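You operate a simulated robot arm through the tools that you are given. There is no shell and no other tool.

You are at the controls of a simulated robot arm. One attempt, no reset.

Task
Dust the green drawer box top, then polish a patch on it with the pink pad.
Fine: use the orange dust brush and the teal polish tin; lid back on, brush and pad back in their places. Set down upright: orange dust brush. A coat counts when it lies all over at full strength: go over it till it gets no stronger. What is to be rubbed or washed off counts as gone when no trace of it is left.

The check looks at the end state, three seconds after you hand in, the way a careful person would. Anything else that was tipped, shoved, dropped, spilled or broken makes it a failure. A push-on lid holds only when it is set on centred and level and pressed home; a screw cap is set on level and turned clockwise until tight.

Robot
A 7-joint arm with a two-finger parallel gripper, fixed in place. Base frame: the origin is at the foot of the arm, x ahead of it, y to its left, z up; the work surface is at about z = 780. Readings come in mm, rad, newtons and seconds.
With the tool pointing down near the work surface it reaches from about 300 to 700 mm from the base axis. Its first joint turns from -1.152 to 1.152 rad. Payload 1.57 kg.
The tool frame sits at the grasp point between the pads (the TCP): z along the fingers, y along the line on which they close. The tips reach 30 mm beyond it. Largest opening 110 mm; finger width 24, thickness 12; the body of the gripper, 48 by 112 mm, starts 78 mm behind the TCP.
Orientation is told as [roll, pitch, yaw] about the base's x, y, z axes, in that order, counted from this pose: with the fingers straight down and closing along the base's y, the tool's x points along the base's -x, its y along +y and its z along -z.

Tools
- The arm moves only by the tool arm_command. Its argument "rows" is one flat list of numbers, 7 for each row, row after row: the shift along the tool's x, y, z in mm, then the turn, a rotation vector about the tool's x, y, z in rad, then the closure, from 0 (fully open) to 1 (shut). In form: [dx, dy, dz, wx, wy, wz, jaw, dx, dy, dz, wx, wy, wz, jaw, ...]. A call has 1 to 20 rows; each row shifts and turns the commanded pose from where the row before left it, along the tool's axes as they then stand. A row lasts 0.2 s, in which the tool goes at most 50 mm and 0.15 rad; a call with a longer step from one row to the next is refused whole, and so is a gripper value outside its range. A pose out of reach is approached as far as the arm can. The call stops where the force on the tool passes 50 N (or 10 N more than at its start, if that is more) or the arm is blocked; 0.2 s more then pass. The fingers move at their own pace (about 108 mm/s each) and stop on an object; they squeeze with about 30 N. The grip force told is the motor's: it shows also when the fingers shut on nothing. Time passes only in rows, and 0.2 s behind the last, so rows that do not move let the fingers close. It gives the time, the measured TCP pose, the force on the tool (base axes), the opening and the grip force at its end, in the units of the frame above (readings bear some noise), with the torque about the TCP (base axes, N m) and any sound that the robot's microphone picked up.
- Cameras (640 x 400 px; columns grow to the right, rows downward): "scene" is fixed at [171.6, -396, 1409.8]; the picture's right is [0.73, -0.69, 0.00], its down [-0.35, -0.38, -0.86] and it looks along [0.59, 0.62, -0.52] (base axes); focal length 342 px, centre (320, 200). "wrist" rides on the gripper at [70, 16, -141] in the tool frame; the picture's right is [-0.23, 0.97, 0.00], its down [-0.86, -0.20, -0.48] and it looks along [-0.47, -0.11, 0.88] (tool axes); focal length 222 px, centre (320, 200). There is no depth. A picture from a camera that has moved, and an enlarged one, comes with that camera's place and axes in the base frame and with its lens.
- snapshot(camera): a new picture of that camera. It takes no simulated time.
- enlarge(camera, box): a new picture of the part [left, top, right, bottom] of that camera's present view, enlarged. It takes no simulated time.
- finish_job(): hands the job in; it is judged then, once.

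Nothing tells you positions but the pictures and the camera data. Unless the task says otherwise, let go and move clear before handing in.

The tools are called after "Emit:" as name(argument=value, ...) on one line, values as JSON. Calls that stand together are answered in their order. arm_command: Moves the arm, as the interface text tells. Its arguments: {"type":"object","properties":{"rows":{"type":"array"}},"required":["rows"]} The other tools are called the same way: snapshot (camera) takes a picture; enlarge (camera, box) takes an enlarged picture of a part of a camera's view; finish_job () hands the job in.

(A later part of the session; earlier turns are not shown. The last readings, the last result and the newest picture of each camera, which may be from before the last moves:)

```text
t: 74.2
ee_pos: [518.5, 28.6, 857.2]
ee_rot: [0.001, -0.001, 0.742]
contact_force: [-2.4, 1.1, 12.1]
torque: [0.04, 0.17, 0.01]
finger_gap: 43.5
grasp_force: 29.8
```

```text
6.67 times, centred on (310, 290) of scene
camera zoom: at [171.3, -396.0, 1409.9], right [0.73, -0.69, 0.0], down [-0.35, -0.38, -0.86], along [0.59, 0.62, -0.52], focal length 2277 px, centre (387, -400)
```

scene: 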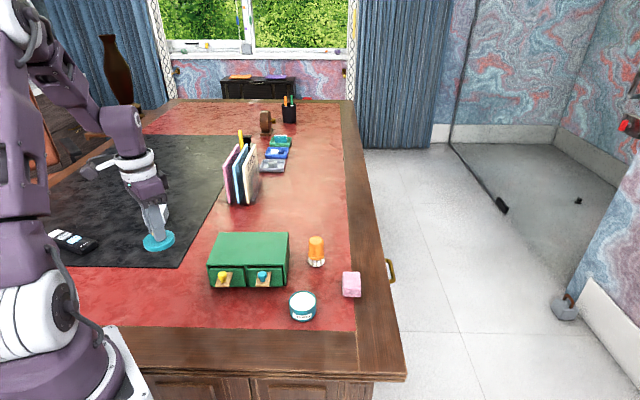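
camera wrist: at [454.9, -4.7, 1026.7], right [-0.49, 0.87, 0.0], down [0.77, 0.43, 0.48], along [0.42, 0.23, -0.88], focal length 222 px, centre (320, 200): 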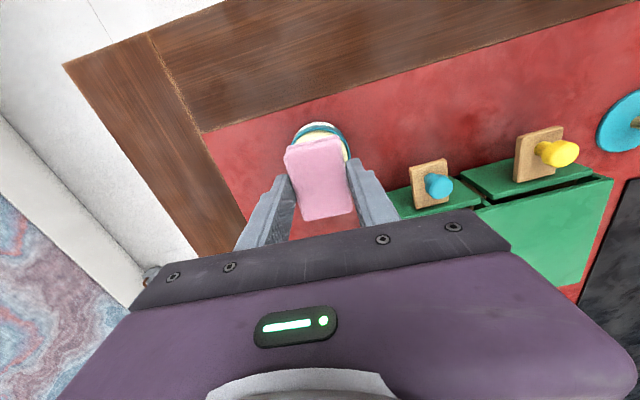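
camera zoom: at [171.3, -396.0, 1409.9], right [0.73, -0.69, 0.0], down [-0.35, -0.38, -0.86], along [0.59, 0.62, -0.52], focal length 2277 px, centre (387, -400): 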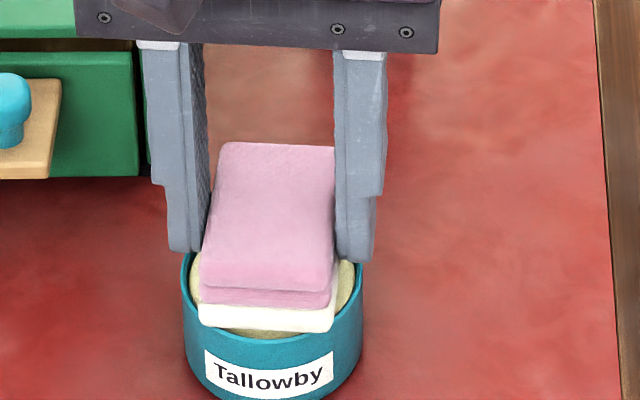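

The pad's bottom layer turned cream, so it is loaded with polish. I'll lift it and carry it over the box top.

Emit:
arm_command(rows=[0, 0, -10, 0, 0, 0, 1, 0, 0, -35, 0, 0, 0, 1, 0, 0, -35, 0, 0, 0, 1, 0, 0, 0, 0, 0, 0, 1])

Emit:
enlarge(camera="scene", box=[250, 220, 370, 320])

Emit:
arm_command(rows=[-26.4, 29.6, 0, 0, 0, 0, 1, -26.4, 29.6, 0, 0, 0, 0, 1, -26.4, 29.6, 0, 0, 0, 0, 1, -26.4, 29.6, 0, 0, 0, 0, 1, -26.4, 29.6, 0, 0, 0, 0, 1, 0, 0, 0, 0, 0, 0, 1])

Emit:
enlarge(camera="scene", box=[190, 170, 330, 300])

Emit:
snapshot(camera="wrist")

```text
t: 75.2
ee_pos: [520.1, 27.5, 938.1]
ee_rot: [0.0, 0.0, 0.742]
contact_force: [-0.2, -0.4, -1.1]
torque: [-0.02, -0.04, -0.01]
finger_gap: 44.4
grasp_force: 30.2
```

```text
4.00 times, centred on (310, 270) of scene
camera zoom: at [171.6, -396.0, 1409.8], right [0.73, -0.69, 0.0], down [-0.35, -0.38, -0.86], along [0.59, 0.62, -0.52], focal length 1366 px, centre (360, -80)
```

zoom: 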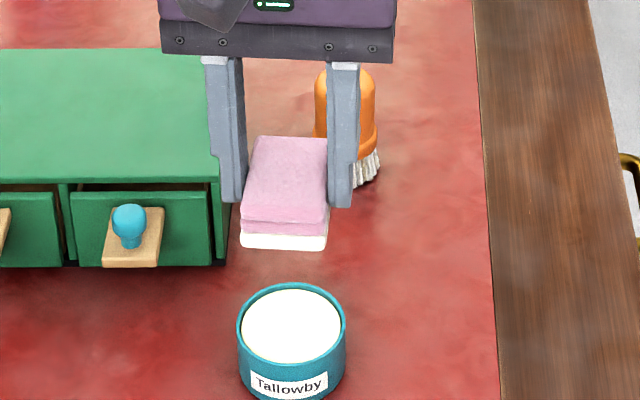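

```text
t: 76.6
ee_pos: [517.1, 228.2, 935.2]
ee_rot: [0.001, 0.0, 0.741]
contact_force: [0.5, -0.6, -1.1]
torque: [-0.04, -0.02, -0.03]
finger_gap: 43.9
grasp_force: 30.3
```

```text
3.08 times, centred on (260, 235) of scene
camera zoom: at [171.6, -396.0, 1409.8], right [0.73, -0.69, 0.0], down [-0.35, -0.38, -0.86], along [0.59, 0.62, -0.52], focal length 1051 px, centre (505, 92)
```

zoom: 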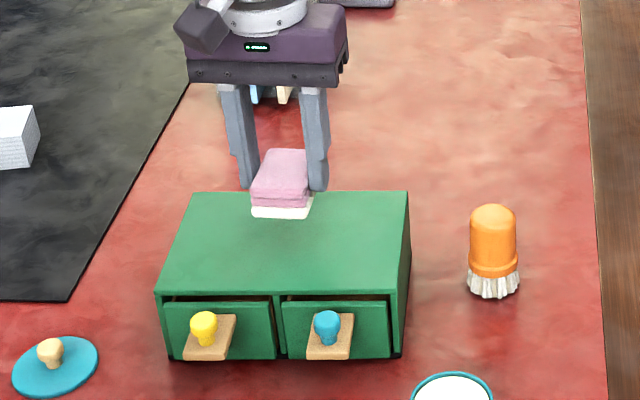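

```text
taken
camera wrist: at [453.0, 193.0, 1078.1], right [-0.49, 0.87, 0.0], down [0.77, 0.43, 0.48], along [0.42, 0.23, -0.88], focal length 222 px, centre (320, 200)
```

wrist: 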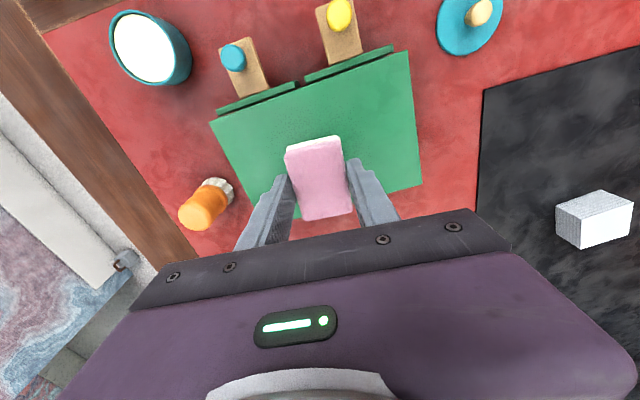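

The loaded pad is over the centre of the top. I'll lower to near contact and then step.

Emit:
arm_command(rows=[0, 0, 15, 0, 0, 0, 1, 0, 0, 15, 0, 0, 0, 1, 0, 0, 4, 0, 0, 0, 1, 0, 0, 0, 0, 0, 0, 1])

```text
t: 77.6
ee_pos: [515.9, 225.9, 903.2]
ee_rot: [0.0, -0.001, 0.742]
contact_force: [0.7, -0.8, 0.0]
torque: [-0.03, -0.02, -0.02]
finger_gap: 44.1
grasp_force: 29.8
```

Emit:
arm_command(rows=[0, 0, 1.5, 0, 0, 0, 1, 0, 0, 1.5, 0, 0, 0, 1, 0, 0, 0, 0, 0, 0, 1])

Emit:
enlarge(camera="scene", box=[205, 205, 305, 280])

```text
t: 78.4
ee_pos: [516.1, 226.7, 899.0]
ee_rot: [-0.002, 0.0, 0.74]
contact_force: [-0.6, 0.6, -0.9]
torque: [-0.02, 0.0, -0.05]
finger_gap: 43.8
grasp_force: 30.2
```

```text
5.33 times, centred on (255, 242) of scene
camera zoom: at [171.6, -396.0, 1409.8], right [0.73, -0.69, 0.0], down [-0.35, -0.38, -0.86], along [0.59, 0.62, -0.52], focal length 1822 px, centre (667, -27)
```

zoom: 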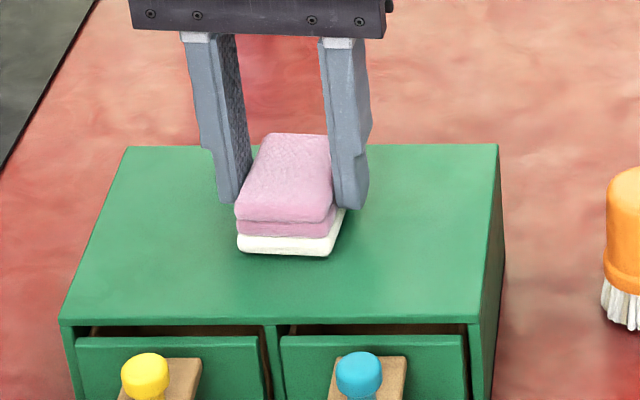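

Emit:
arm_command(rows=[0, 0, 1, 0, 0, 0, 1, 0, 0, 1, 0, 0, 0, 1, 0, 0, 0, 0, 0, 0, 1])

```text
t: 79.2
ee_pos: [515.5, 228.3, 897.0]
ee_rot: [0.0, 0.001, 0.742]
contact_force: [-1.5, -1.0, 3.9]
torque: [0.0, 0.02, -0.03]
finger_gap: 44.1
grasp_force: 29.4
```

Light contact at about 5 N. I'll press a touch more and make a short rub, then look at what appears.

Emit:
arm_command(rows=[0, 10, 0.6, 0, 0, 0, 1, 0, 10, 0, 0, 0, 0, 1, 0, 10, 0, 0, 0, 0, 1, 0, -10, 0, 0, 0, 0, 1, 0, -10, 0, 0, 0, 0, 1, 0, -10, 0, 0, 0, 0, 1, 0, -10, 0, 0, 0, 0, 1, 0, -10, 0, 0, 0, 0, 1, 0, -10, 0, 0, 0, 0, 1])

Emit:
enlarge(camera="scene", box=[205, 205, 305, 280])

Emit:
snapshot(camera="wrist")

```text
t: 81.2
ee_pos: [535.7, 206.5, 897.2]
ee_rot: [0.0, -0.002, 0.742]
contact_force: [-3.2, 3.0, 10.2]
torque: [0.01, 0.15, -0.05]
finger_gap: 43.9
grasp_force: 30.2
```

```text
5.33 times, centred on (255, 242) of scene
camera zoom: at [171.3, -396.0, 1409.9], right [0.73, -0.69, 0.0], down [-0.35, -0.38, -0.86], along [0.59, 0.62, -0.52], focal length 1822 px, centre (667, -27)
```

zoom: 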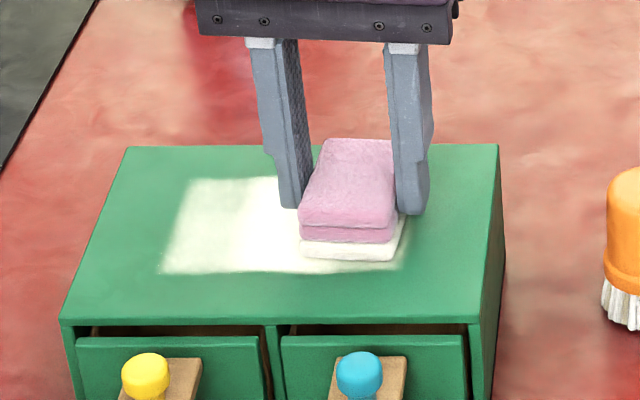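

```text
taken
camera wrist: at [472.7, 171.6, 1039.3], right [-0.49, 0.87, 0.0], down [0.76, 0.43, 0.48], along [0.42, 0.24, -0.88], focal length 222 px, centre (320, 200)
```

wrist: 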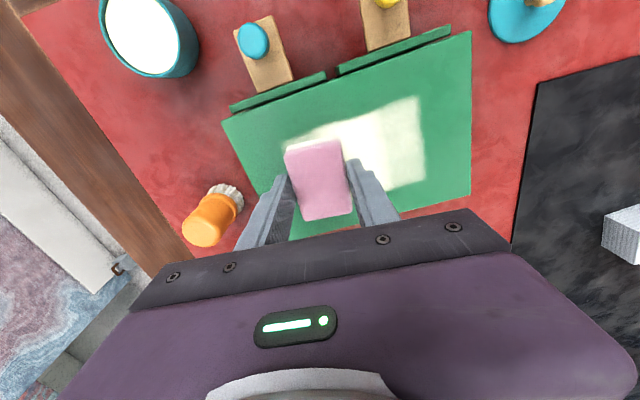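

A cream coat appears where rubbed. I'll spread it over an even rectangle (two lanes, about 124×86 mm) centred on the top where the dust was, and repeat passes until it no longer gets stronger.

Emit:
arm_command(rows=[-14, -10, 0, 0, 0, 0, 1, 0, 13.333, 0, 0, 0, 0, 1, 0, 13.333, 0, 0, 0, 0, 1, 0, 13.333, 0, 0, 0, 0, 1, 0, 13.333, 0, 0, 0, 0, 1, 0, 13.333, 0, 0, 0, 0, 1, 0, 13.333, 0, 0, 0, 0, 1])

Emit:
enlarge(camera="scene", box=[205, 205, 305, 280])

```text
t: 82.8
ee_pos: [500.2, 265.1, 897.1]
ee_rot: [0.0, -0.001, 0.742]
contact_force: [4.4, -5.2, 13.2]
torque: [-0.14, -0.21, 0.02]
finger_gap: 43.8
grasp_force: 30.1
```

```text
5.33 times, centred on (255, 242) of scene
camera zoom: at [171.5, -396.2, 1409.8], right [0.73, -0.69, 0.0], down [-0.35, -0.38, -0.86], along [0.59, 0.62, -0.52], focal length 1822 px, centre (667, -27)
```

zoom: 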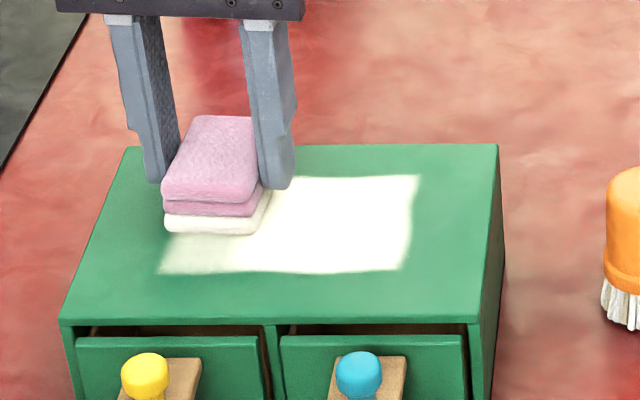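

The coat is confined to a box-aligned patch of about 112×72 mm centred on the top. I'll keep covering it with both lanes.

Emit:
arm_command(rows=[14, 0, 0, 0, 0, 0, 1, 14, 0, 0, 0, 0, 0, 1, 0, -13.333, 0, 0, 0, 0, 1, 0, -13.333, 0, 0, 0, 0, 1, 0, -13.333, 0, 0, 0, 0, 1, 0, -13.333, 0, 0, 0, 0, 1, 0, -13.333, 0, 0, 0, 0, 1, 0, -13.333, 0, 0, 0, 0, 1])

Emit:
enlarge(camera="scene", box=[205, 205, 305, 280])

```text
t: 84.6
ee_pos: [534.5, 187.7, 897.0]
ee_rot: [0.001, 0.0, 0.743]
contact_force: [-0.9, 0.1, -0.9]
torque: [0.03, -0.01, -0.01]
finger_gap: 43.8
grasp_force: 29.9
```

```text
5.33 times, centred on (255, 242) of scene
camera zoom: at [171.6, -396.0, 1409.8], right [0.73, -0.69, 0.0], down [-0.35, -0.38, -0.86], along [0.59, 0.62, -0.52], focal length 1822 px, centre (667, -27)
```

zoom: 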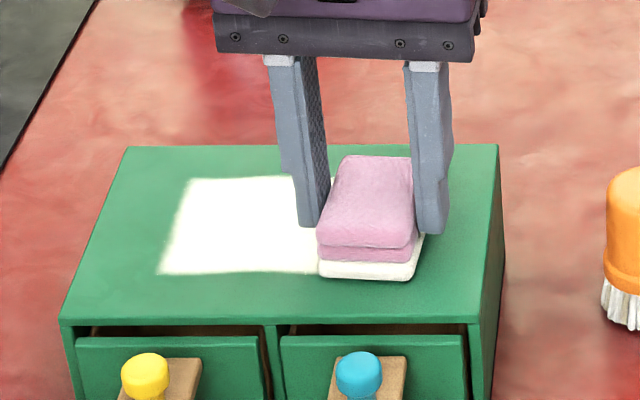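

The coat is getting white all over. Contact faded here, so I'll press 1 mm more and make further passes.

Emit:
arm_command(rows=[0, 0, 1, 0, 0, 0, 1, 0, 13.333, 0, 0, 0, 0, 1, 0, 13.333, 0, 0, 0, 0, 1, 0, 13.333, 0, 0, 0, 0, 1, 0, 13.333, 0, 0, 0, 0, 1, 0, 13.333, 0, 0, 0, 0, 1, 0, 13.333, 0, 0, 0, 0, 1])

Emit:
enlarge(camera="scene", box=[205, 205, 305, 280])

```text
t: 86.2
ee_pos: [479.6, 246.1, 897.0]
ee_rot: [-0.002, -0.001, 0.738]
contact_force: [5.4, -5.8, 13.2]
torque: [-0.19, -0.16, 0.04]
finger_gap: 44.1
grasp_force: 29.3
```

```text
5.33 times, centred on (255, 242) of scene
camera zoom: at [171.5, -396.2, 1409.8], right [0.73, -0.69, 0.0], down [-0.35, -0.38, -0.86], along [0.59, 0.62, -0.52], focal length 1822 px, centre (667, -27)
```

zoom: 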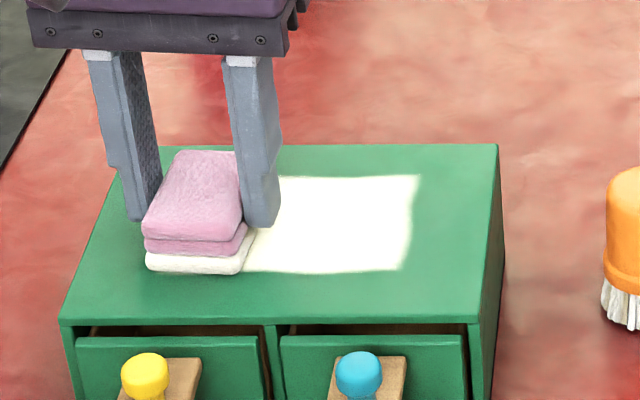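

Emit:
arm_command(rows=[0, 4, 0, 0, 0, 0, 1, -14, 0, 0, 0, 0, 0, 1, -14, 0, 0, 0, 0, 0, 1, 0, -14, 0, 0, 0, 0, 1, 0, -14, 0, 0, 0, 0, 1, 0, -14, 0, 0, 0, 0, 1, 0, -14, 0, 0, 0, 0, 1, 0, -14, 0, 0, 0, 0, 1, 0, -14, 0, 0, 0, 0, 1, 0, 0, 0, 0, 0, 0, 1])

Emit:
enlarge(camera="scene", box=[205, 205, 305, 280])

```text
t: 88.4
ee_pos: [555.0, 207.7, 896.1]
ee_rot: [0.001, 0.001, 0.741]
contact_force: [-3.6, 6.2, 14.3]
torque: [0.2, 0.16, 0.01]
finger_gap: 43.9
grasp_force: 29.8
```

```text
5.33 times, centred on (255, 242) of scene
camera zoom: at [171.2, -395.9, 1409.9], right [0.73, -0.69, 0.0], down [-0.35, -0.38, -0.86], along [0.59, 0.62, -0.52], focal length 1822 px, centre (667, -27)
```

zoom: 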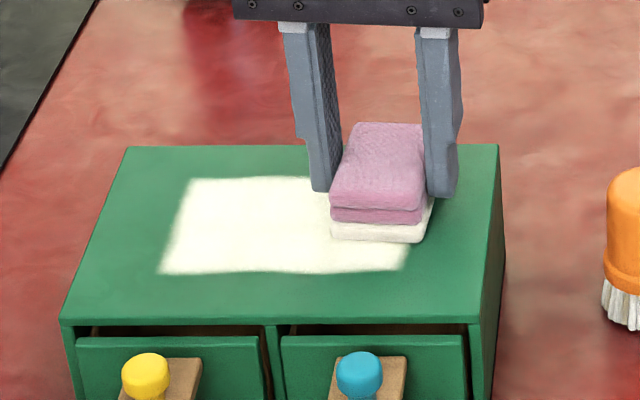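

Emit:
arm_command(rows=[0, 14, 0, 0, 0, 0, 1, 0, 14, 0, 0, 0, 0, 1, 0, 14, 0, 0, 0, 0, 1, 0, 14, 0, 0, 0, 0, 1, 0, 14, 0, 0, 0, 0, 1, 0, 14, 0, 0, 0, 0, 1, 14, 0, 0, 0, 0, 0, 1, 14, 0, 0, 0, 0, 0, 1, 0, -14, 0.3, 0, 0, 0, 1, 0, -14, 0, 0, 0, 0, 1, 0, -14, 0, 0, 0, 0, 1, 0, -14, 0, 0, 0, 0, 1, 0, -14, 0, 0, 0, 0, 1, 0, -14, 0, 0, 0, 0, 1])

Emit:
enlarge(camera="scene", box=[205, 205, 305, 280])

```text
t: 91.4
ee_pos: [531.9, 189.3, 895.6]
ee_rot: [0.001, -0.002, 0.742]
contact_force: [-7.0, 6.2, 21.2]
torque: [0.3, 0.19, 0.0]
finger_gap: 43.8
grasp_force: 30.0
```

```text
5.33 times, centred on (255, 242) of scene
camera zoom: at [171.1, -395.9, 1409.9], right [0.73, -0.69, 0.0], down [-0.35, -0.38, -0.86], along [0.59, 0.62, -0.52], focal length 1822 px, centre (667, -27)
```

zoom: 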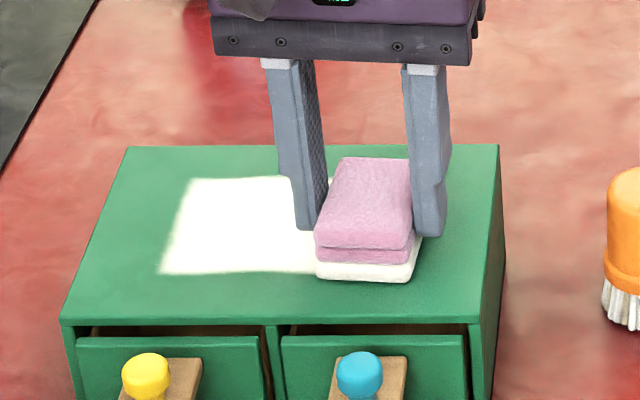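

Emit:
arm_command(rows=[0, 14, -0.3, 0, 0, 0, 1, 0, 14, 0, 0, 0, 0, 1, 0, 14, 0, 0, 0, 0, 1, 0, 14, 0, 0, 0, 0, 1, 0, 14, 0, 0, 0, 0, 1, 0, 14, 0, 0, 0, 0, 1, -14, 0, 0, 0, 0, 0, 1, 0, -14, 0, 0, 0, 0, 1, 0, -14, 0, 0, 0, 0, 1, 0, -14, 0, 0, 0, 0, 1, 0, -14, 0, 0, 0, 0, 1, 0, -14, 0, 0, 0, 0, 1, 0, -14, 0, 0, 0, 0, 1, -14, 0, 0, 0, 0, 0, 1, 0, 0, 0, 0, 0, 0, 1])

Emit:
arm_command(rows=[0, 0, -20, 0, 0, 0, 1, 0, 0, -40, 0, 0, 0, 1, -40, -10, 0, 0, 0, 0, 1, 0, 0, 0, 0, 0, 0, 1])

Emit:
enlarge(camera="scene", box=[205, 225, 295, 280])

Emit:
snapshot(camera="wrist")

```text
t: 94.6
ee_pos: [553.3, 205.6, 896.1]
ee_rot: [0.001, 0.0, 0.742]
contact_force: [-0.2, -1.4, 2.9]
torque: [-0.08, 0.01, 0.02]
finger_gap: 44.0
grasp_force: 30.3
```

```text
t: 95.6
ee_pos: [589.5, 224.6, 957.9]
ee_rot: [0.0, 0.0, 0.742]
contact_force: [-0.5, -0.9, -0.6]
torque: [0.01, -0.01, 0.0]
finger_gap: 43.9
grasp_force: 30.1
```

```text
7.11 times, centred on (250, 252) of scene
camera zoom: at [171.6, -396.0, 1409.8], right [0.73, -0.69, 0.0], down [-0.35, -0.38, -0.86], along [0.59, 0.62, -0.52], focal length 2429 px, centre (818, -173)
```

zoom: 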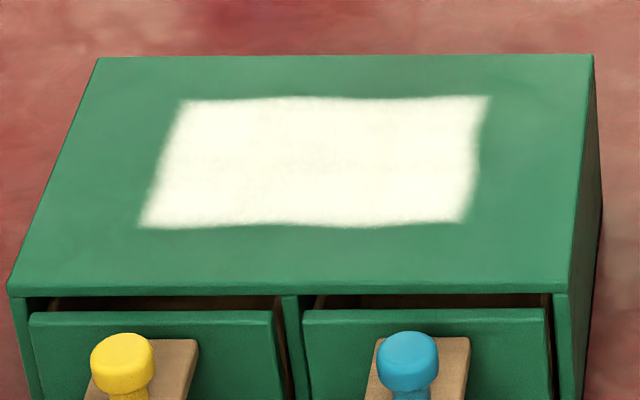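

```text
taken
camera wrist: at [526.1, 191.3, 1101.0], right [-0.49, 0.87, 0.0], down [0.77, 0.43, 0.48], along [0.42, 0.23, -0.88], focal length 222 px, centre (320, 200)
```

wrist: 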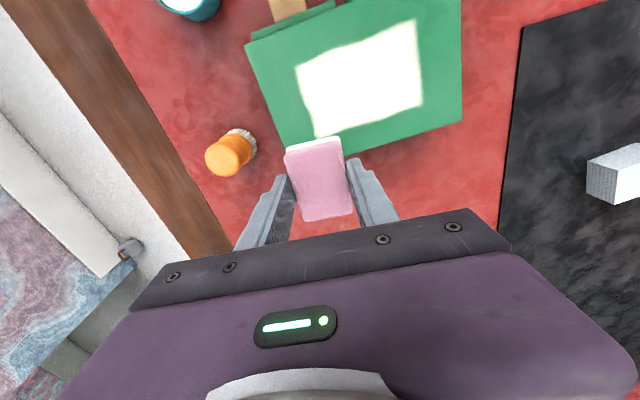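

The patch looks full. I'll zoom in tightly to judge uniformity before one more confirming round.

Emit:
enlarge(camera="scene", box=[222, 235, 276, 260])

Emit:
enlarge(camera="wrist", box=[280, 5, 440, 145])

```text
11.85 times, centred on (249, 248) of scene
camera zoom: at [171.6, -396.0, 1409.8], right [0.73, -0.69, 0.0], down [-0.35, -0.38, -0.86], along [0.59, 0.62, -0.52], focal length 4048 px, centre (1162, -363)
```

zoom: 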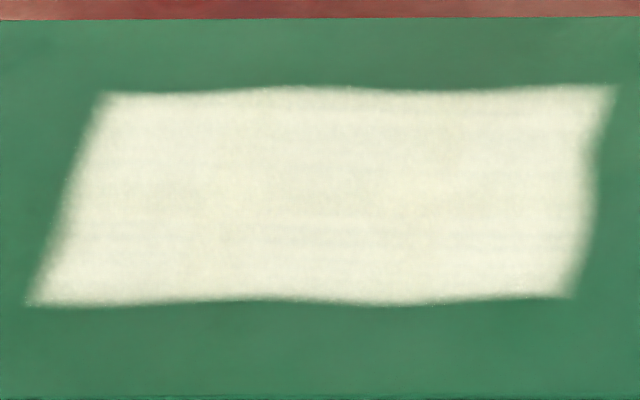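

```text
2.86 times, centred on (360, 75) of wrist
camera zoom: at [526.1, 191.3, 1101.0], right [-0.49, 0.87, 0.0], down [0.77, 0.43, 0.48], along [0.42, 0.23, -0.88], focal length 635 px, centre (206, 557)
```

zoom: 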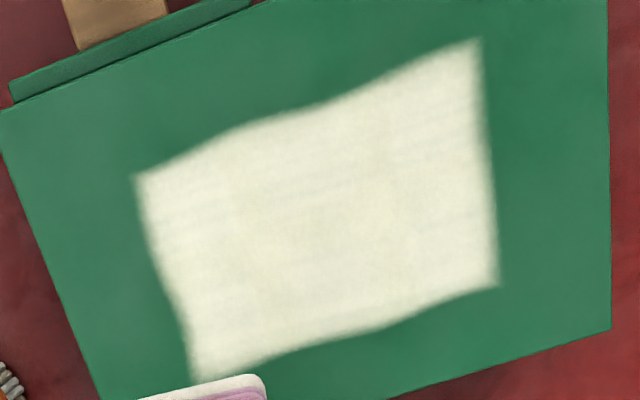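

The coat looks even with naturally wavy edges. I'll do one more wider round to confirm that it gets no stronger.

Emit:
arm_command(rows=[40, 2, 0, 0, 0, 0, 1, -6, 0, 30, 0, 0, 0, 1, 0, 0, 28, 0, 0, 0, 1, 0, 0, 2, 0, 0, 0, 1, 0, 0, 0, 0, 0, 0, 1])

```text
t: 96.8
ee_pos: [562.9, 204.6, 896.3]
ee_rot: [-0.001, 0.001, 0.742]
contact_force: [0.3, 0.4, -0.6]
torque: [0.0, 0.01, 0.02]
finger_gap: 44.1
grasp_force: 30.3
```

Emit:
arm_command(rows=[0, 0, 1, 0, 0, 0, 1, 0, 13.7, 0, 0, 0, 0, 1, 0, 13.7, 0, 0, 0, 0, 1, 0, 13.7, 0, 0, 0, 0, 1, 0, 13.7, 0, 0, 0, 0, 1, 0, 13.7, 0, 0, 0, 0, 1, 0, 13.7, 0, 0, 0, 0, 1, 0, 13.7, 0, 0, 0, 0, 1])

```text
t: 98.6
ee_pos: [498.7, 275.8, 895.8]
ee_rot: [-0.002, -0.002, 0.741]
contact_force: [7.3, -6.5, 19.1]
torque: [-0.25, -0.15, 0.05]
finger_gap: 44.0
grasp_force: 29.8
```

Emit:
arm_command(rows=[10, 0, -0.3, 0, 0, 0, 1, 10, 0, 0, 0, 0, 0, 1, 0, -13.7, 0, 0, 0, 0, 1, 0, -13.7, 0, 0, 0, 0, 1, 0, -13.7, 0, 0, 0, 0, 1, 0, -13.7, 0, 0, 0, 0, 1, 0, -13.7, 0, 0, 0, 0, 1, 0, -13.7, 0, 0, 0, 0, 1, 0, -13.7, 0, 0, 0, 0, 1, 10, 0, 0, 0, 0, 0, 1, 10, 0, 0, 0, 0, 0, 1])

```text
t: 101.0
ee_pos: [534.6, 177.5, 895.4]
ee_rot: [-0.005, -0.002, 0.741]
contact_force: [12.0, 5.6, 26.5]
torque: [0.13, -0.28, 0.02]
finger_gap: 44.2
grasp_force: 30.0
```

Emit:
arm_command(rows=[0, 13.7, -0.7, 0, 0, 0, 1, 0, 13.7, 0, 0, 0, 0, 1, 0, 13.7, 0, 0, 0, 0, 1, 0, 13.7, 0, 0, 0, 0, 1, 0, 13.7, 0, 0, 0, 0, 1, 0, 13.7, 0, 0, 0, 0, 1, 0, 13.7, 0, 0, 0, 0, 1, 0, 0, 0, 0, 0, 0, 1])

Emit:
enlarge(camera="scene", box=[205, 205, 305, 280])

```text
t: 102.8
ee_pos: [468.7, 249.2, 896.6]
ee_rot: [-0.001, 0.0, 0.742]
contact_force: [0.0, -0.9, -1.3]
torque: [0.02, -0.02, 0.05]
finger_gap: 43.9
grasp_force: 30.0
```

```text
5.33 times, centred on (255, 242) of scene
camera zoom: at [171.6, -396.0, 1409.8], right [0.73, -0.69, 0.0], down [-0.35, -0.38, -0.86], along [0.59, 0.62, -0.52], focal length 1822 px, centre (667, -27)
```

zoom: 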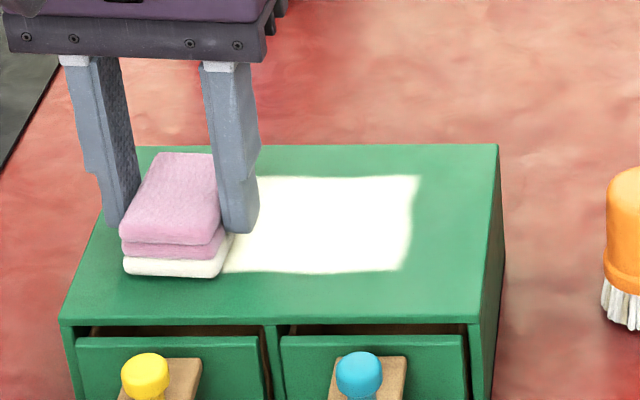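

Emit:
arm_command(rows=[2, 0, 0.8, 0, 0, 0, 1, 0, -13.7, 0, 0, 0, 0, 1, 0, -13.7, 0, 0, 0, 0, 1, 0, -13.7, 0, 0, 0, 0, 1, 0, -13.7, 0, 0, 0, 0, 1, 0, -13.7, 0, 0, 0, 0, 1, 0, -13.7, 0, 0, 0, 0, 1, 0, -13.7, 0, 0, 0, 0, 1])

```text
t: 104.6
ee_pos: [532.0, 176.9, 895.5]
ee_rot: [-0.001, 0.0, 0.741]
contact_force: [-1.4, 1.3, 5.3]
torque: [0.01, 0.08, -0.03]
finger_gap: 43.8
grasp_force: 29.8
```

Good contact at 5 N. I'll make one more full pass along the middle and lift to inspect.

Emit:
arm_command(rows=[0, 13.7, 0.3, 0, 0, 0, 1, 0, 13.7, 0, 0, 0, 0, 1, 0, 13.7, 0, 0, 0, 0, 1, 0, 13.7, 0, 0, 0, 0, 1, 0, 13.7, 0, 0, 0, 0, 1, 0, 13.7, 0, 0, 0, 0, 1, 0, 13.7, 0, 0, 0, 0, 1, -20, 0, 0, 0, 0, 0, 1, 0, -13.7, 0, 0, 0, 0, 1, 0, -13.7, 0, 0, 0, 0, 1, 0, -13.7, 0, 0, 0, 0, 1, 0, -13.7, 0, 0, 0, 0, 1, 0, -13.7, 0, 0, 0, 0, 1, 0, -13.7, 0, 0, 0, 0, 1, 0, -13.7, 0, 0, 0, 0, 1])

Emit:
arm_command(rows=[0, 0, -20, 0, 0, 0, 1, 0, 0, -40, 0, 0, 0, 1, -48, -10, 0, 0, 0, 0, 1, 0, 0, 0, 0, 0, 0, 1])

Emit:
enlarge(camera="scene", box=[222, 235, 276, 260])

Emit:
enlarge(camera="wrist", box=[280, 5, 440, 145])

```text
t: 107.8
ee_pos: [547.5, 190.3, 895.7]
ee_rot: [-0.001, 0.0, 0.741]
contact_force: [0.3, 0.0, -0.4]
torque: [-0.01, 0.02, -0.03]
finger_gap: 44.0
grasp_force: 30.2
```

```text
t: 108.8
ee_pos: [588.5, 215.7, 955.9]
ee_rot: [-0.001, 0.001, 0.742]
contact_force: [0.1, 1.2, -0.2]
torque: [-0.01, -0.01, 0.03]
finger_gap: 43.7
grasp_force: 29.9
```

```text
11.85 times, centred on (249, 248) of scene
camera zoom: at [171.6, -396.0, 1409.8], right [0.73, -0.69, 0.0], down [-0.35, -0.38, -0.86], along [0.59, 0.62, -0.52], focal length 4048 px, centre (1162, -363)
```

zoom: 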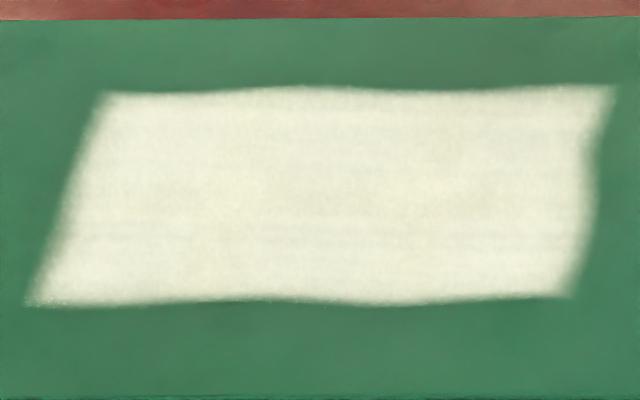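

```text
2.86 times, centred on (360, 75) of wrist
camera zoom: at [525.9, 180.4, 1098.4], right [-0.49, 0.87, 0.0], down [0.77, 0.43, 0.48], along [0.42, 0.23, -0.88], focal length 635 px, centre (206, 557)
```

zoom: 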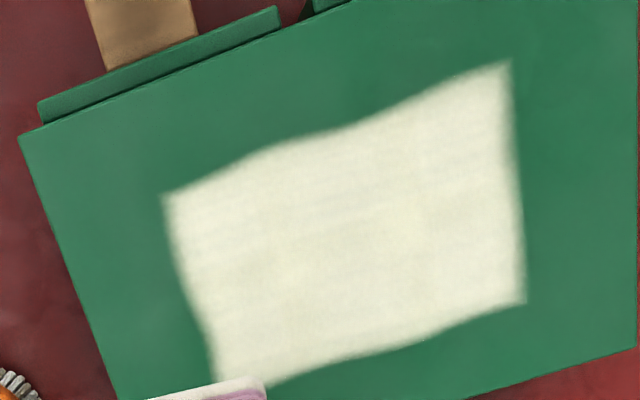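

No further change, so the coat is saturated. Before returning the pad, I'll check whether it shifted in the grip.

Emit:
enlarge(camera="wrist", box=[190, 80, 450, 260])

```text
2.22 times, centred on (320, 170) of wrist
camera zoom: at [525.9, 180.4, 1098.4], right [-0.49, 0.87, 0.0], down [0.77, 0.43, 0.48], along [0.42, 0.23, -0.88], focal length 494 px, centre (320, 267)
```

zoom: 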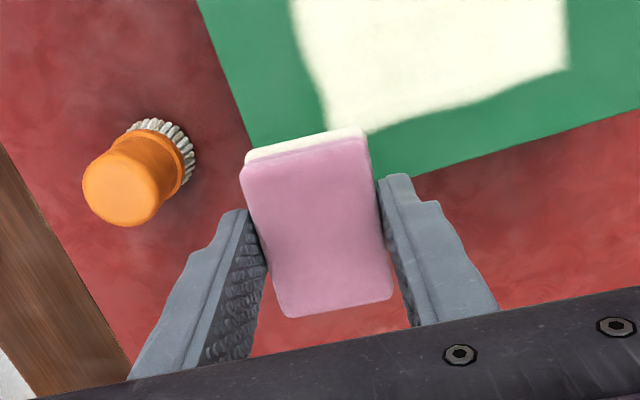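

The pad shifted by no more than about 2 mm. I'll carry it back above its original place and lower it.

Emit:
arm_command(rows=[19.92, -40.08, 0, 0, 0, 0, 1, 19.92, -40.08, 0, 0, 0, 0, 1, 19.92, -40.08, 0, 0, 0, 0, 1, 19.92, -40.08, 0, 0, 0, 0, 1, 19.92, -40.08, 0, 0, 0, 0, 1, 0, 0, 40, 0, 0, 0, 1, 0, 0, 40, 0, 0, 0, 1, 0, 0, 40, 0, 0, 0, 1, 0, 0, 0, 0, 0, 0, 1])

Emit:
enlarge(camera="scene", box=[290, 220, 410, 310])

```text
t: 110.8
ee_pos: [650.9, -0.4, 836.2]
ee_rot: [0.0, 0.0, 0.74]
contact_force: [0.2, 0.0, -0.4]
torque: [0.01, -0.03, -0.01]
finger_gap: 43.9
grasp_force: 30.1
```

```text
4.44 times, centred on (350, 265) of scene
camera zoom: at [171.6, -396.0, 1409.8], right [0.73, -0.69, 0.0], down [-0.35, -0.38, -0.86], along [0.59, 0.62, -0.52], focal length 1518 px, centre (187, -89)
```

zoom: 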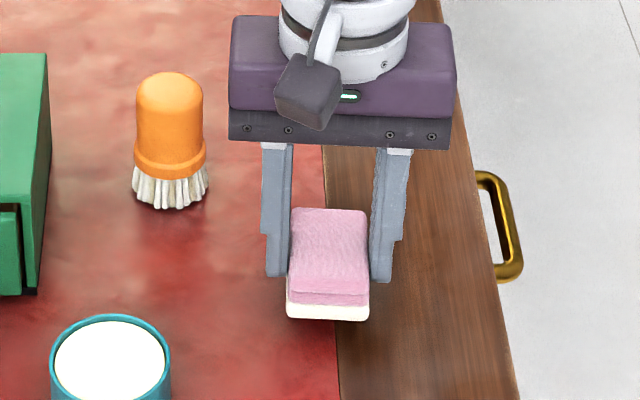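

Emit:
arm_command(rows=[0, 0, 6, 0, 0, 0, 1, 0, 0, 5, 0, 0, 0, 1, 0, 0, 2, 0, 0, 0, 1, 0, 0, 0, 0, 0, 0, 1])

```text
t: 111.8
ee_pos: [651.3, 1.0, 824.1]
ee_rot: [0.0, -0.001, 0.742]
contact_force: [-0.1, 0.4, -0.3]
torque: [0.05, -0.02, -0.02]
finger_gap: 43.5
grasp_force: 30.2
```

Emit:
arm_command(rows=[0, 0, 1, 0, 0, 0, 1, 0, 0, 1, 0, 0, 0, 1, 0, 0, 0, 0, 0, 0, 1])

```text
t: 112.6
ee_pos: [651.9, 0.8, 820.3]
ee_rot: [0.001, 0.0, 0.74]
contact_force: [-2.6, 0.7, 6.8]
torque: [0.07, 0.08, 0.01]
finger_gap: 43.9
grasp_force: 30.1
```

The pad is down with light contact. Releasing slowly.

Emit:
arm_command(rows=[0, 0, 0, 0, 0, 0, 0.59, 0, 0, 0, 0, 0, 0, 0.56, 0, 0, 0, 0, 0, 0, 0.5, 0, 0, 0, 0, 0, 0, 0.4, 0, 0, 0, 0, 0, 0, 0.3, 0, 0, -20, 0, 0, 0, 0.2, 0, 0, -40, 0, 0, 0, 0.2, 0, 0, -40, 0, 0, 0, 0.2, 0, 0, -40, 0, 0, 0, 0.2, 0, 0, 0, 0, 0, 0, 0.2])

Emit:
enlarge(camera="scene", box=[190, 210, 390, 335])

Emit:
snapshot(camera="wrist")

```text
t: 114.8
ee_pos: [652.6, 0.7, 960.2]
ee_rot: [-0.001, 0.002, 0.741]
contact_force: [-0.6, -0.4, -0.4]
torque: [-0.01, 0.02, 0.0]
finger_gap: 88.0
grasp_force: 0.1
```

```text
3.20 times, centred on (290, 272) of scene
camera zoom: at [171.6, -396.0, 1409.8], right [0.73, -0.69, 0.0], down [-0.35, -0.38, -0.86], along [0.59, 0.62, -0.52], focal length 1093 px, centre (416, -32)
```

zoom: 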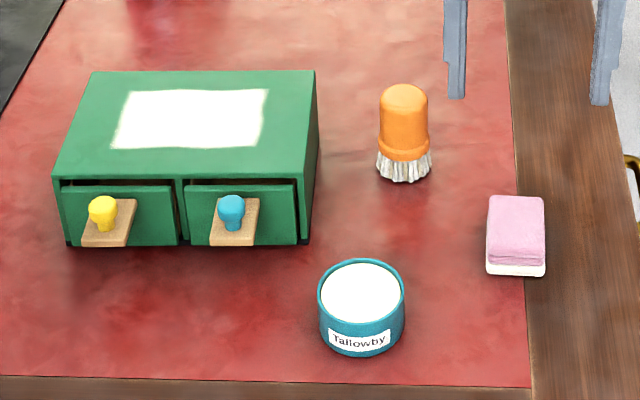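

```text
taken
camera wrist: at [589.3, -34.8, 1102.9], right [-0.49, 0.87, 0.0], down [0.77, 0.43, 0.48], along [0.42, 0.23, -0.88], focal length 222 px, centre (320, 200)
```

wrist: 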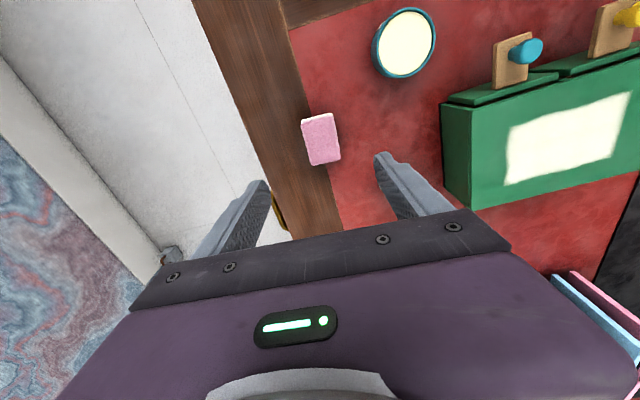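

Pad, brush, tin and box are all at their original places. Now I'll turn the gripper back and travel to the lid.

Emit:
arm_command(rows=[0, 0, 0, 0, 0, 0.1482, 0.2, 0, 0, 0, 0, 0, 0.1482, 0.2, 0, 0, 0, 0, 0, 0.1482, 0.2, 0, 0, 0, 0, 0, 0.1482, 0.2, 0, 0, 0, 0, 0, 0.1482, 0.3, 32.13, 30.01, 0, 0, 0, 0, 0.4, 32.13, 30.01, 0, 0, 0, 0, 0.5, 32.13, 30.01, 0, 0, 0, 0, 0.6, 32.13, 30.01, 0, 0, 0, 0, 0.6, 32.13, 30.01, 0, 0, 0, 0, 0.6, 32.13, 30.01, 0, 0, 0, 0, 0.6, 32.13, 30.01, 0, 0, 0, 0, 0.6, 32.13, 30.01, 0, 0, 0, 0, 0.6, 32.13, 30.01, 0, 0, 0, 0, 0.6, 32.13, 30.01, 0, 0, 0, 0, 0.6, 0, 0, 0, 0, 0, 0, 0.6])

Emit:
arm_command(rows=[0, 0, 40, 0, 0, 0, 0.6, 0, 0, 40, 0, 0, 0, 0.6, 0, 0, 0, 0, 0, 0, 0.6])

Emit:
enlarge(camera="wrist", box=[220, 90, 420, 240])

```text
t: 118.2
ee_pos: [329.8, 301.0, 958.4]
ee_rot: [0.0, 0.0, -0.001]
contact_force: [0.0, 0.1, 0.0]
torque: [0.0, -0.01, -0.03]
finger_gap: 43.9
grasp_force: 0.2
```

```text
t: 119.0
ee_pos: [330.0, 299.1, 877.5]
ee_rot: [0.0, 0.0, -0.002]
contact_force: [0.5, -0.1, -0.2]
torque: [0.01, 0.02, 0.02]
finger_gap: 44.1
grasp_force: 0.0
```

```text
2.67 times, centred on (320, 165) of wrist
camera zoom: at [259.4, 315.5, 1020.3], right [0.23, 0.97, 0.0], down [0.86, -0.2, 0.48], along [0.47, -0.11, -0.88], focal length 592 px, centre (320, 293)
```

zoom: 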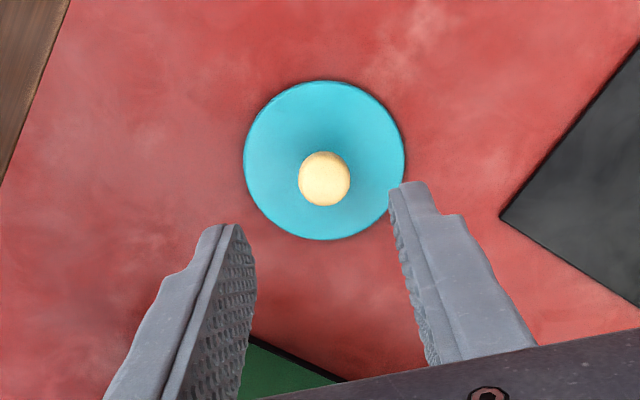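

Aligned over the lid. Lowering to the knob.

Emit:
arm_command(rows=[0, 0, 30, 0, 0, 0, 0.6, 0, 0, 20, 0, 0, 0, 0.6, 0, 0, 9, 0, 0, 0, 0.6, 0, 0, 0, 0, 0, 0, 0.6, 0, 0, 0, 0, 0, 0, 0.6])

Emit:
enlarge(camera="wrist", box=[220, 90, 420, 240])

```text
t: 120.2
ee_pos: [331.6, 300.6, 822.0]
ee_rot: [0.001, -0.001, 0.0]
contact_force: [-0.9, 0.8, -0.2]
torque: [-0.01, 0.03, -0.01]
finger_gap: 44.2
grasp_force: 0.0
```

```text
2.67 times, centred on (320, 165) of wrist
camera zoom: at [260.3, 317.4, 963.6], right [0.23, 0.97, 0.0], down [0.86, -0.2, 0.48], along [0.47, -0.11, -0.88], focal length 592 px, centre (320, 293)
```

zoom: 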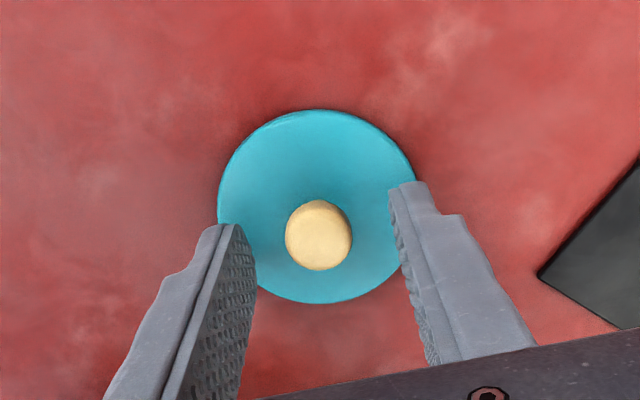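

About 3.5 mm too high compared with the release picture; lowering that much and closing.

Emit:
arm_command(rows=[0, 0, 3.5, 0, 0, 0, 0.6, 0, 0, 0, 0, 0, 0, 0.6])

Emit:
enlarge(camera="wrist", box=[220, 90, 420, 240])

```text
t: 120.8
ee_pos: [330.9, 301.1, 816.7]
ee_rot: [-0.001, -0.001, 0.0]
contact_force: [-0.1, -0.4, -0.2]
torque: [0.04, 0.0, -0.02]
finger_gap: 43.8
grasp_force: 0.0
```

```text
2.67 times, centred on (320, 165) of wrist
camera zoom: at [260.2, 317.9, 960.1], right [0.23, 0.97, 0.0], down [0.86, -0.2, 0.48], along [0.47, -0.11, -0.88], focal length 592 px, centre (320, 293)
```

zoom: 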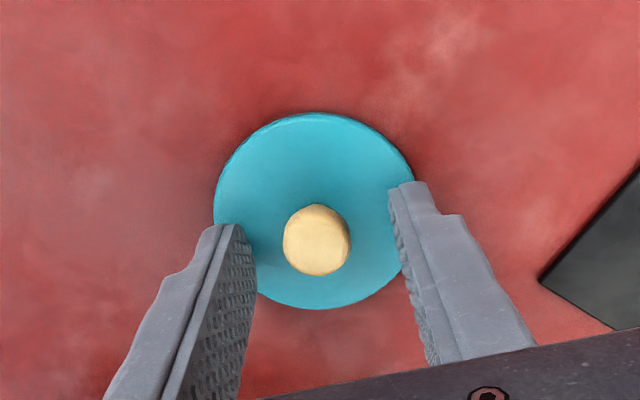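

Tiny offset (~0.7 mm); correcting and closing on the knob.

Emit:
arm_command(rows=[0.7, -0.7, 0, 0, 0, 0, 0.65, 0, 0, 0, 0, 0, 0, 0.7, 0, 0, 0, 0, 0, 0, 0.75, 0, 0, 0, 0, 0, 0, 0.79, 0, 0, 0, 0, 0, 0, 0.82, 0, 0, 0, 0, 0, 0, 0.85, 0, 0, 0, 0, 0, 0, 1, 0, 0, 0, 0, 0, 0, 1])

Emit:
enlarge(camera="wrist", box=[220, 90, 420, 240])

```text
t: 122.6
ee_pos: [329.8, 299.6, 817.6]
ee_rot: [0.001, -0.001, 0.0]
contact_force: [0.2, 0.6, 0.7]
torque: [-0.03, 0.01, 0.05]
finger_gap: 18.0
grasp_force: 30.0
```

```text
2.67 times, centred on (320, 165) of wrist
camera zoom: at [258.9, 317.0, 960.3], right [0.23, 0.97, 0.0], down [0.86, -0.2, 0.48], along [0.47, -0.11, -0.88], focal length 592 px, centre (320, 293)
```

zoom: 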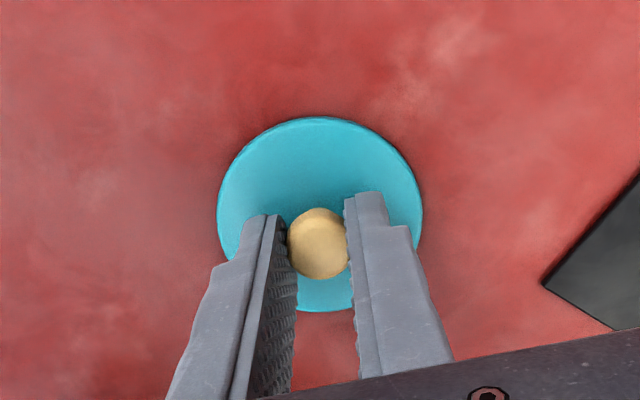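

Gripped exactly as on the tin. I'll lift and carry the lid back above the tin.

Emit:
arm_command(rows=[0, 0, -20, 0, 0, 0, 1, 0, 0, -50, 0, 0, 0, 1, 0, 0, -50, 0, 0, 0, 1, -23.69, -33.91, 0, 0, 0, 0, 1, -23.69, -33.91, 0, 0, 0, 0, 1, -23.69, -33.91, 0, 0, 0, 0, 1, -23.69, -33.91, 0, 0, 0, 0, 1, -23.69, -33.91, 0, 0, 0, 0, 1, -23.69, -33.91, 0, 0, 0, 0, 1, -23.69, -33.91, 0, 0, 0, 0, 1, -23.69, -33.91, 0, 0, 0, 0, 1, 0, 0, 0, 0, 0, 0, 1, 0, 0, 0, 0, 0, 0, 1])

Emit:
arm_command(rows=[0, 0, 40, 0, 0, 0, 1, 0, 0, 20, 0, 0, 0, 1, 0, 0, 0, 0, 0, 0, 1, 0, 0, 0, 0, 0, 0, 1])

Emit:
enlarge(camera="scene", box=[260, 245, 360, 325])

Emit:
enlarge(camera="wrist", box=[220, 90, 420, 240])

```text
t: 125.4
ee_pos: [519.6, 29.1, 937.3]
ee_rot: [0.0, 0.0, 0.001]
contact_force: [0.2, 0.5, -0.2]
torque: [0.0, -0.01, 0.01]
finger_gap: 18.0
grasp_force: 29.9
```

```text
t: 126.4
ee_pos: [521.0, 29.1, 879.7]
ee_rot: [0.0, -0.001, -0.001]
contact_force: [-0.1, -0.3, -0.3]
torque: [-0.01, -0.03, 0.02]
finger_gap: 17.8
grasp_force: 29.9
```

```text
5.00 times, centred on (310, 285) of scene
camera zoom: at [171.6, -396.0, 1409.8], right [0.73, -0.69, 0.0], down [-0.35, -0.38, -0.86], along [0.59, 0.62, -0.52], focal length 1708 px, centre (370, -225)
```

zoom: 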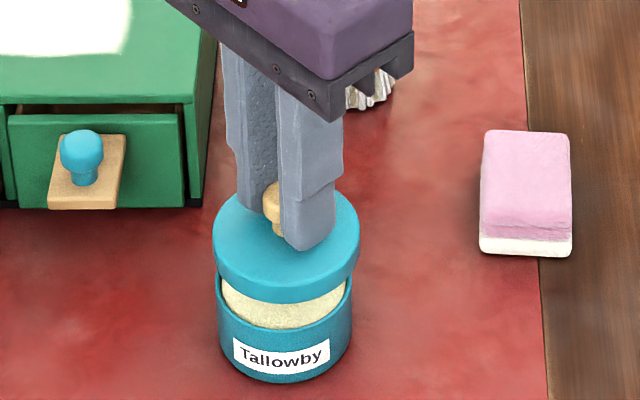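

```text
2.67 times, centred on (320, 165) of wrist
camera zoom: at [450.1, 45.6, 1021.3], right [0.23, 0.97, 0.0], down [0.86, -0.2, 0.48], along [0.47, -0.11, -0.88], focal length 592 px, centre (320, 293)
```

zoom: 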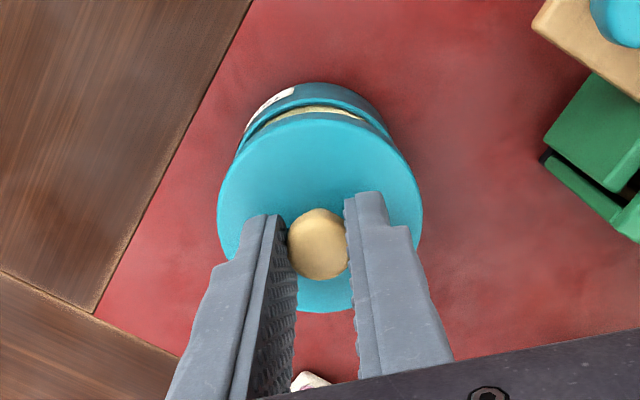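

Looks aligned. I'll lower to the same height as my earlier reference picture (z≈864) and compare closely.

Emit:
arm_command(rows=[0, 0, 13, 0, 0, 0, 1, 0, 0, 0, 0, 0, 0, 1])

Emit:
arm_command(rows=[0, 0, 0, 0, 0, 0, 1])

Emit:
arm_command(rows=[0, 0, 0, 0, 0, 0, 1])

Emit:
arm_command(rows=[0, 0, 0, 0, 0, 0, 1])

Emit:
enlarge(camera="scene", box=[260, 255, 360, 325])

Emit:
enlarge(camera="wrist", box=[220, 90, 420, 240])

```text
t: 127.0
ee_pos: [520.7, 30.0, 865.3]
ee_rot: [-0.002, -0.001, 0.0]
contact_force: [-0.1, 0.2, 0.0]
torque: [0.02, -0.01, 0.03]
finger_gap: 18.0
grasp_force: 30.5
```

```text
t: 127.4
ee_pos: [520.3, 30.3, 865.2]
ee_rot: [-0.001, -0.002, 0.0]
contact_force: [0.3, 0.7, -0.5]
torque: [0.02, 0.0, 0.0]
finger_gap: 17.9
grasp_force: 29.7
```

```text
t: 127.8
ee_pos: [521.5, 28.4, 865.7]
ee_rot: [0.0, 0.001, -0.001]
contact_force: [0.2, 0.1, -0.4]
torque: [-0.01, 0.01, 0.03]
finger_gap: 17.7
grasp_force: 30.2
```

```text
t: 128.2
ee_pos: [520.0, 27.7, 865.3]
ee_rot: [0.001, 0.001, 0.001]
contact_force: [-0.2, -0.2, -1.0]
torque: [-0.02, 0.01, 0.04]
finger_gap: 17.8
grasp_force: 29.9
```

```text
5.71 times, centred on (310, 290) of scene
camera zoom: at [171.6, -396.0, 1409.8], right [0.73, -0.69, 0.0], down [-0.35, -0.38, -0.86], along [0.59, 0.62, -0.52], focal length 1952 px, centre (377, -314)
```

zoom: 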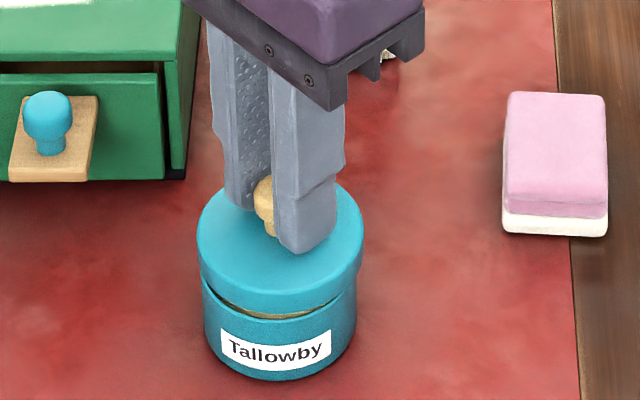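

```text
2.67 times, centred on (320, 165) of wrist
camera zoom: at [449.8, 46.4, 1007.8], right [0.23, 0.97, 0.0], down [0.86, -0.2, 0.48], along [0.47, -0.11, -0.88], focal length 592 px, centre (320, 293)
```

zoom: 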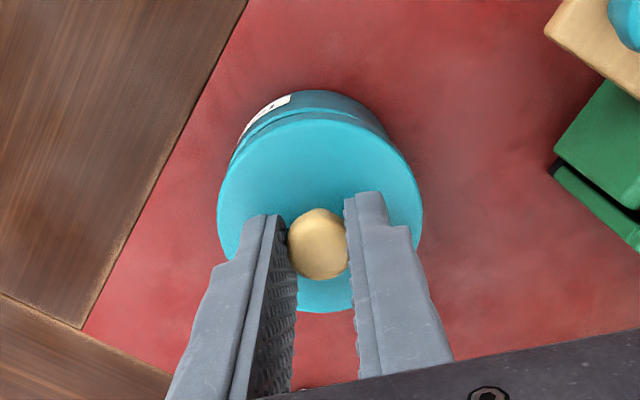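

Averaged readings put me about (+1.5,+0.8) mm off the original closed position, and the picture agrees. I'll correct and lower toward the seat.

Emit:
arm_command(rows=[1.5, -0.8, 0, 0, 0, 0, 1, 0, 0, 3, 0, 0, 0, 1, 0, 0, 3, 0, 0, 0, 1, 0, 0, 3, 0, 0, 0, 1, 0, 0, 0, 0, 0, 0, 1])

Emit:
enlarge(camera="scene", box=[260, 255, 360, 325])

Emit:
enlarge(camera="wrist", box=[220, 90, 420, 240])

```text
t: 129.4
ee_pos: [516.8, 26.9, 856.3]
ee_rot: [0.001, 0.001, -0.001]
contact_force: [0.2, 0.7, 0.1]
torque: [0.03, -0.01, 0.0]
finger_gap: 17.8
grasp_force: 29.8
```

```text
5.71 times, centred on (310, 290) of scene
camera zoom: at [171.6, -396.0, 1409.8], right [0.73, -0.69, 0.0], down [-0.35, -0.38, -0.86], along [0.59, 0.62, -0.52], focal length 1952 px, centre (377, -314)
```

zoom: 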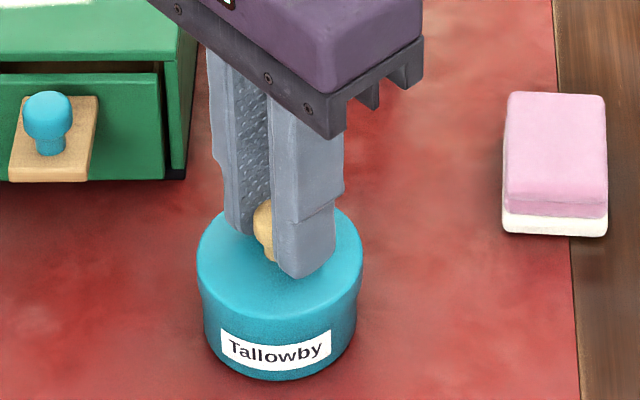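

```text
2.67 times, centred on (320, 165) of wrist
camera zoom: at [447.1, 44.1, 998.2], right [0.23, 0.97, 0.0], down [0.86, -0.2, 0.48], along [0.47, -0.11, -0.88], focal length 592 px, centre (320, 293)
```

zoom: 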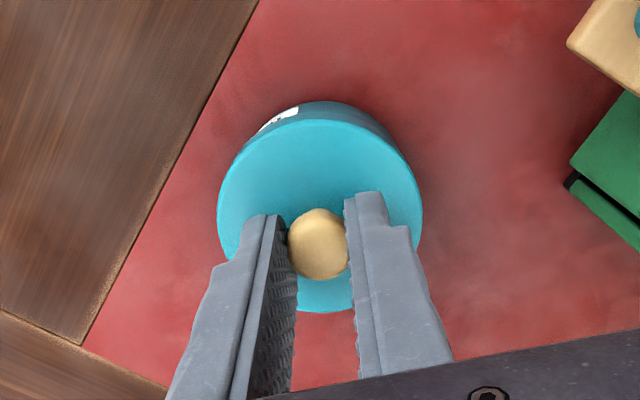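

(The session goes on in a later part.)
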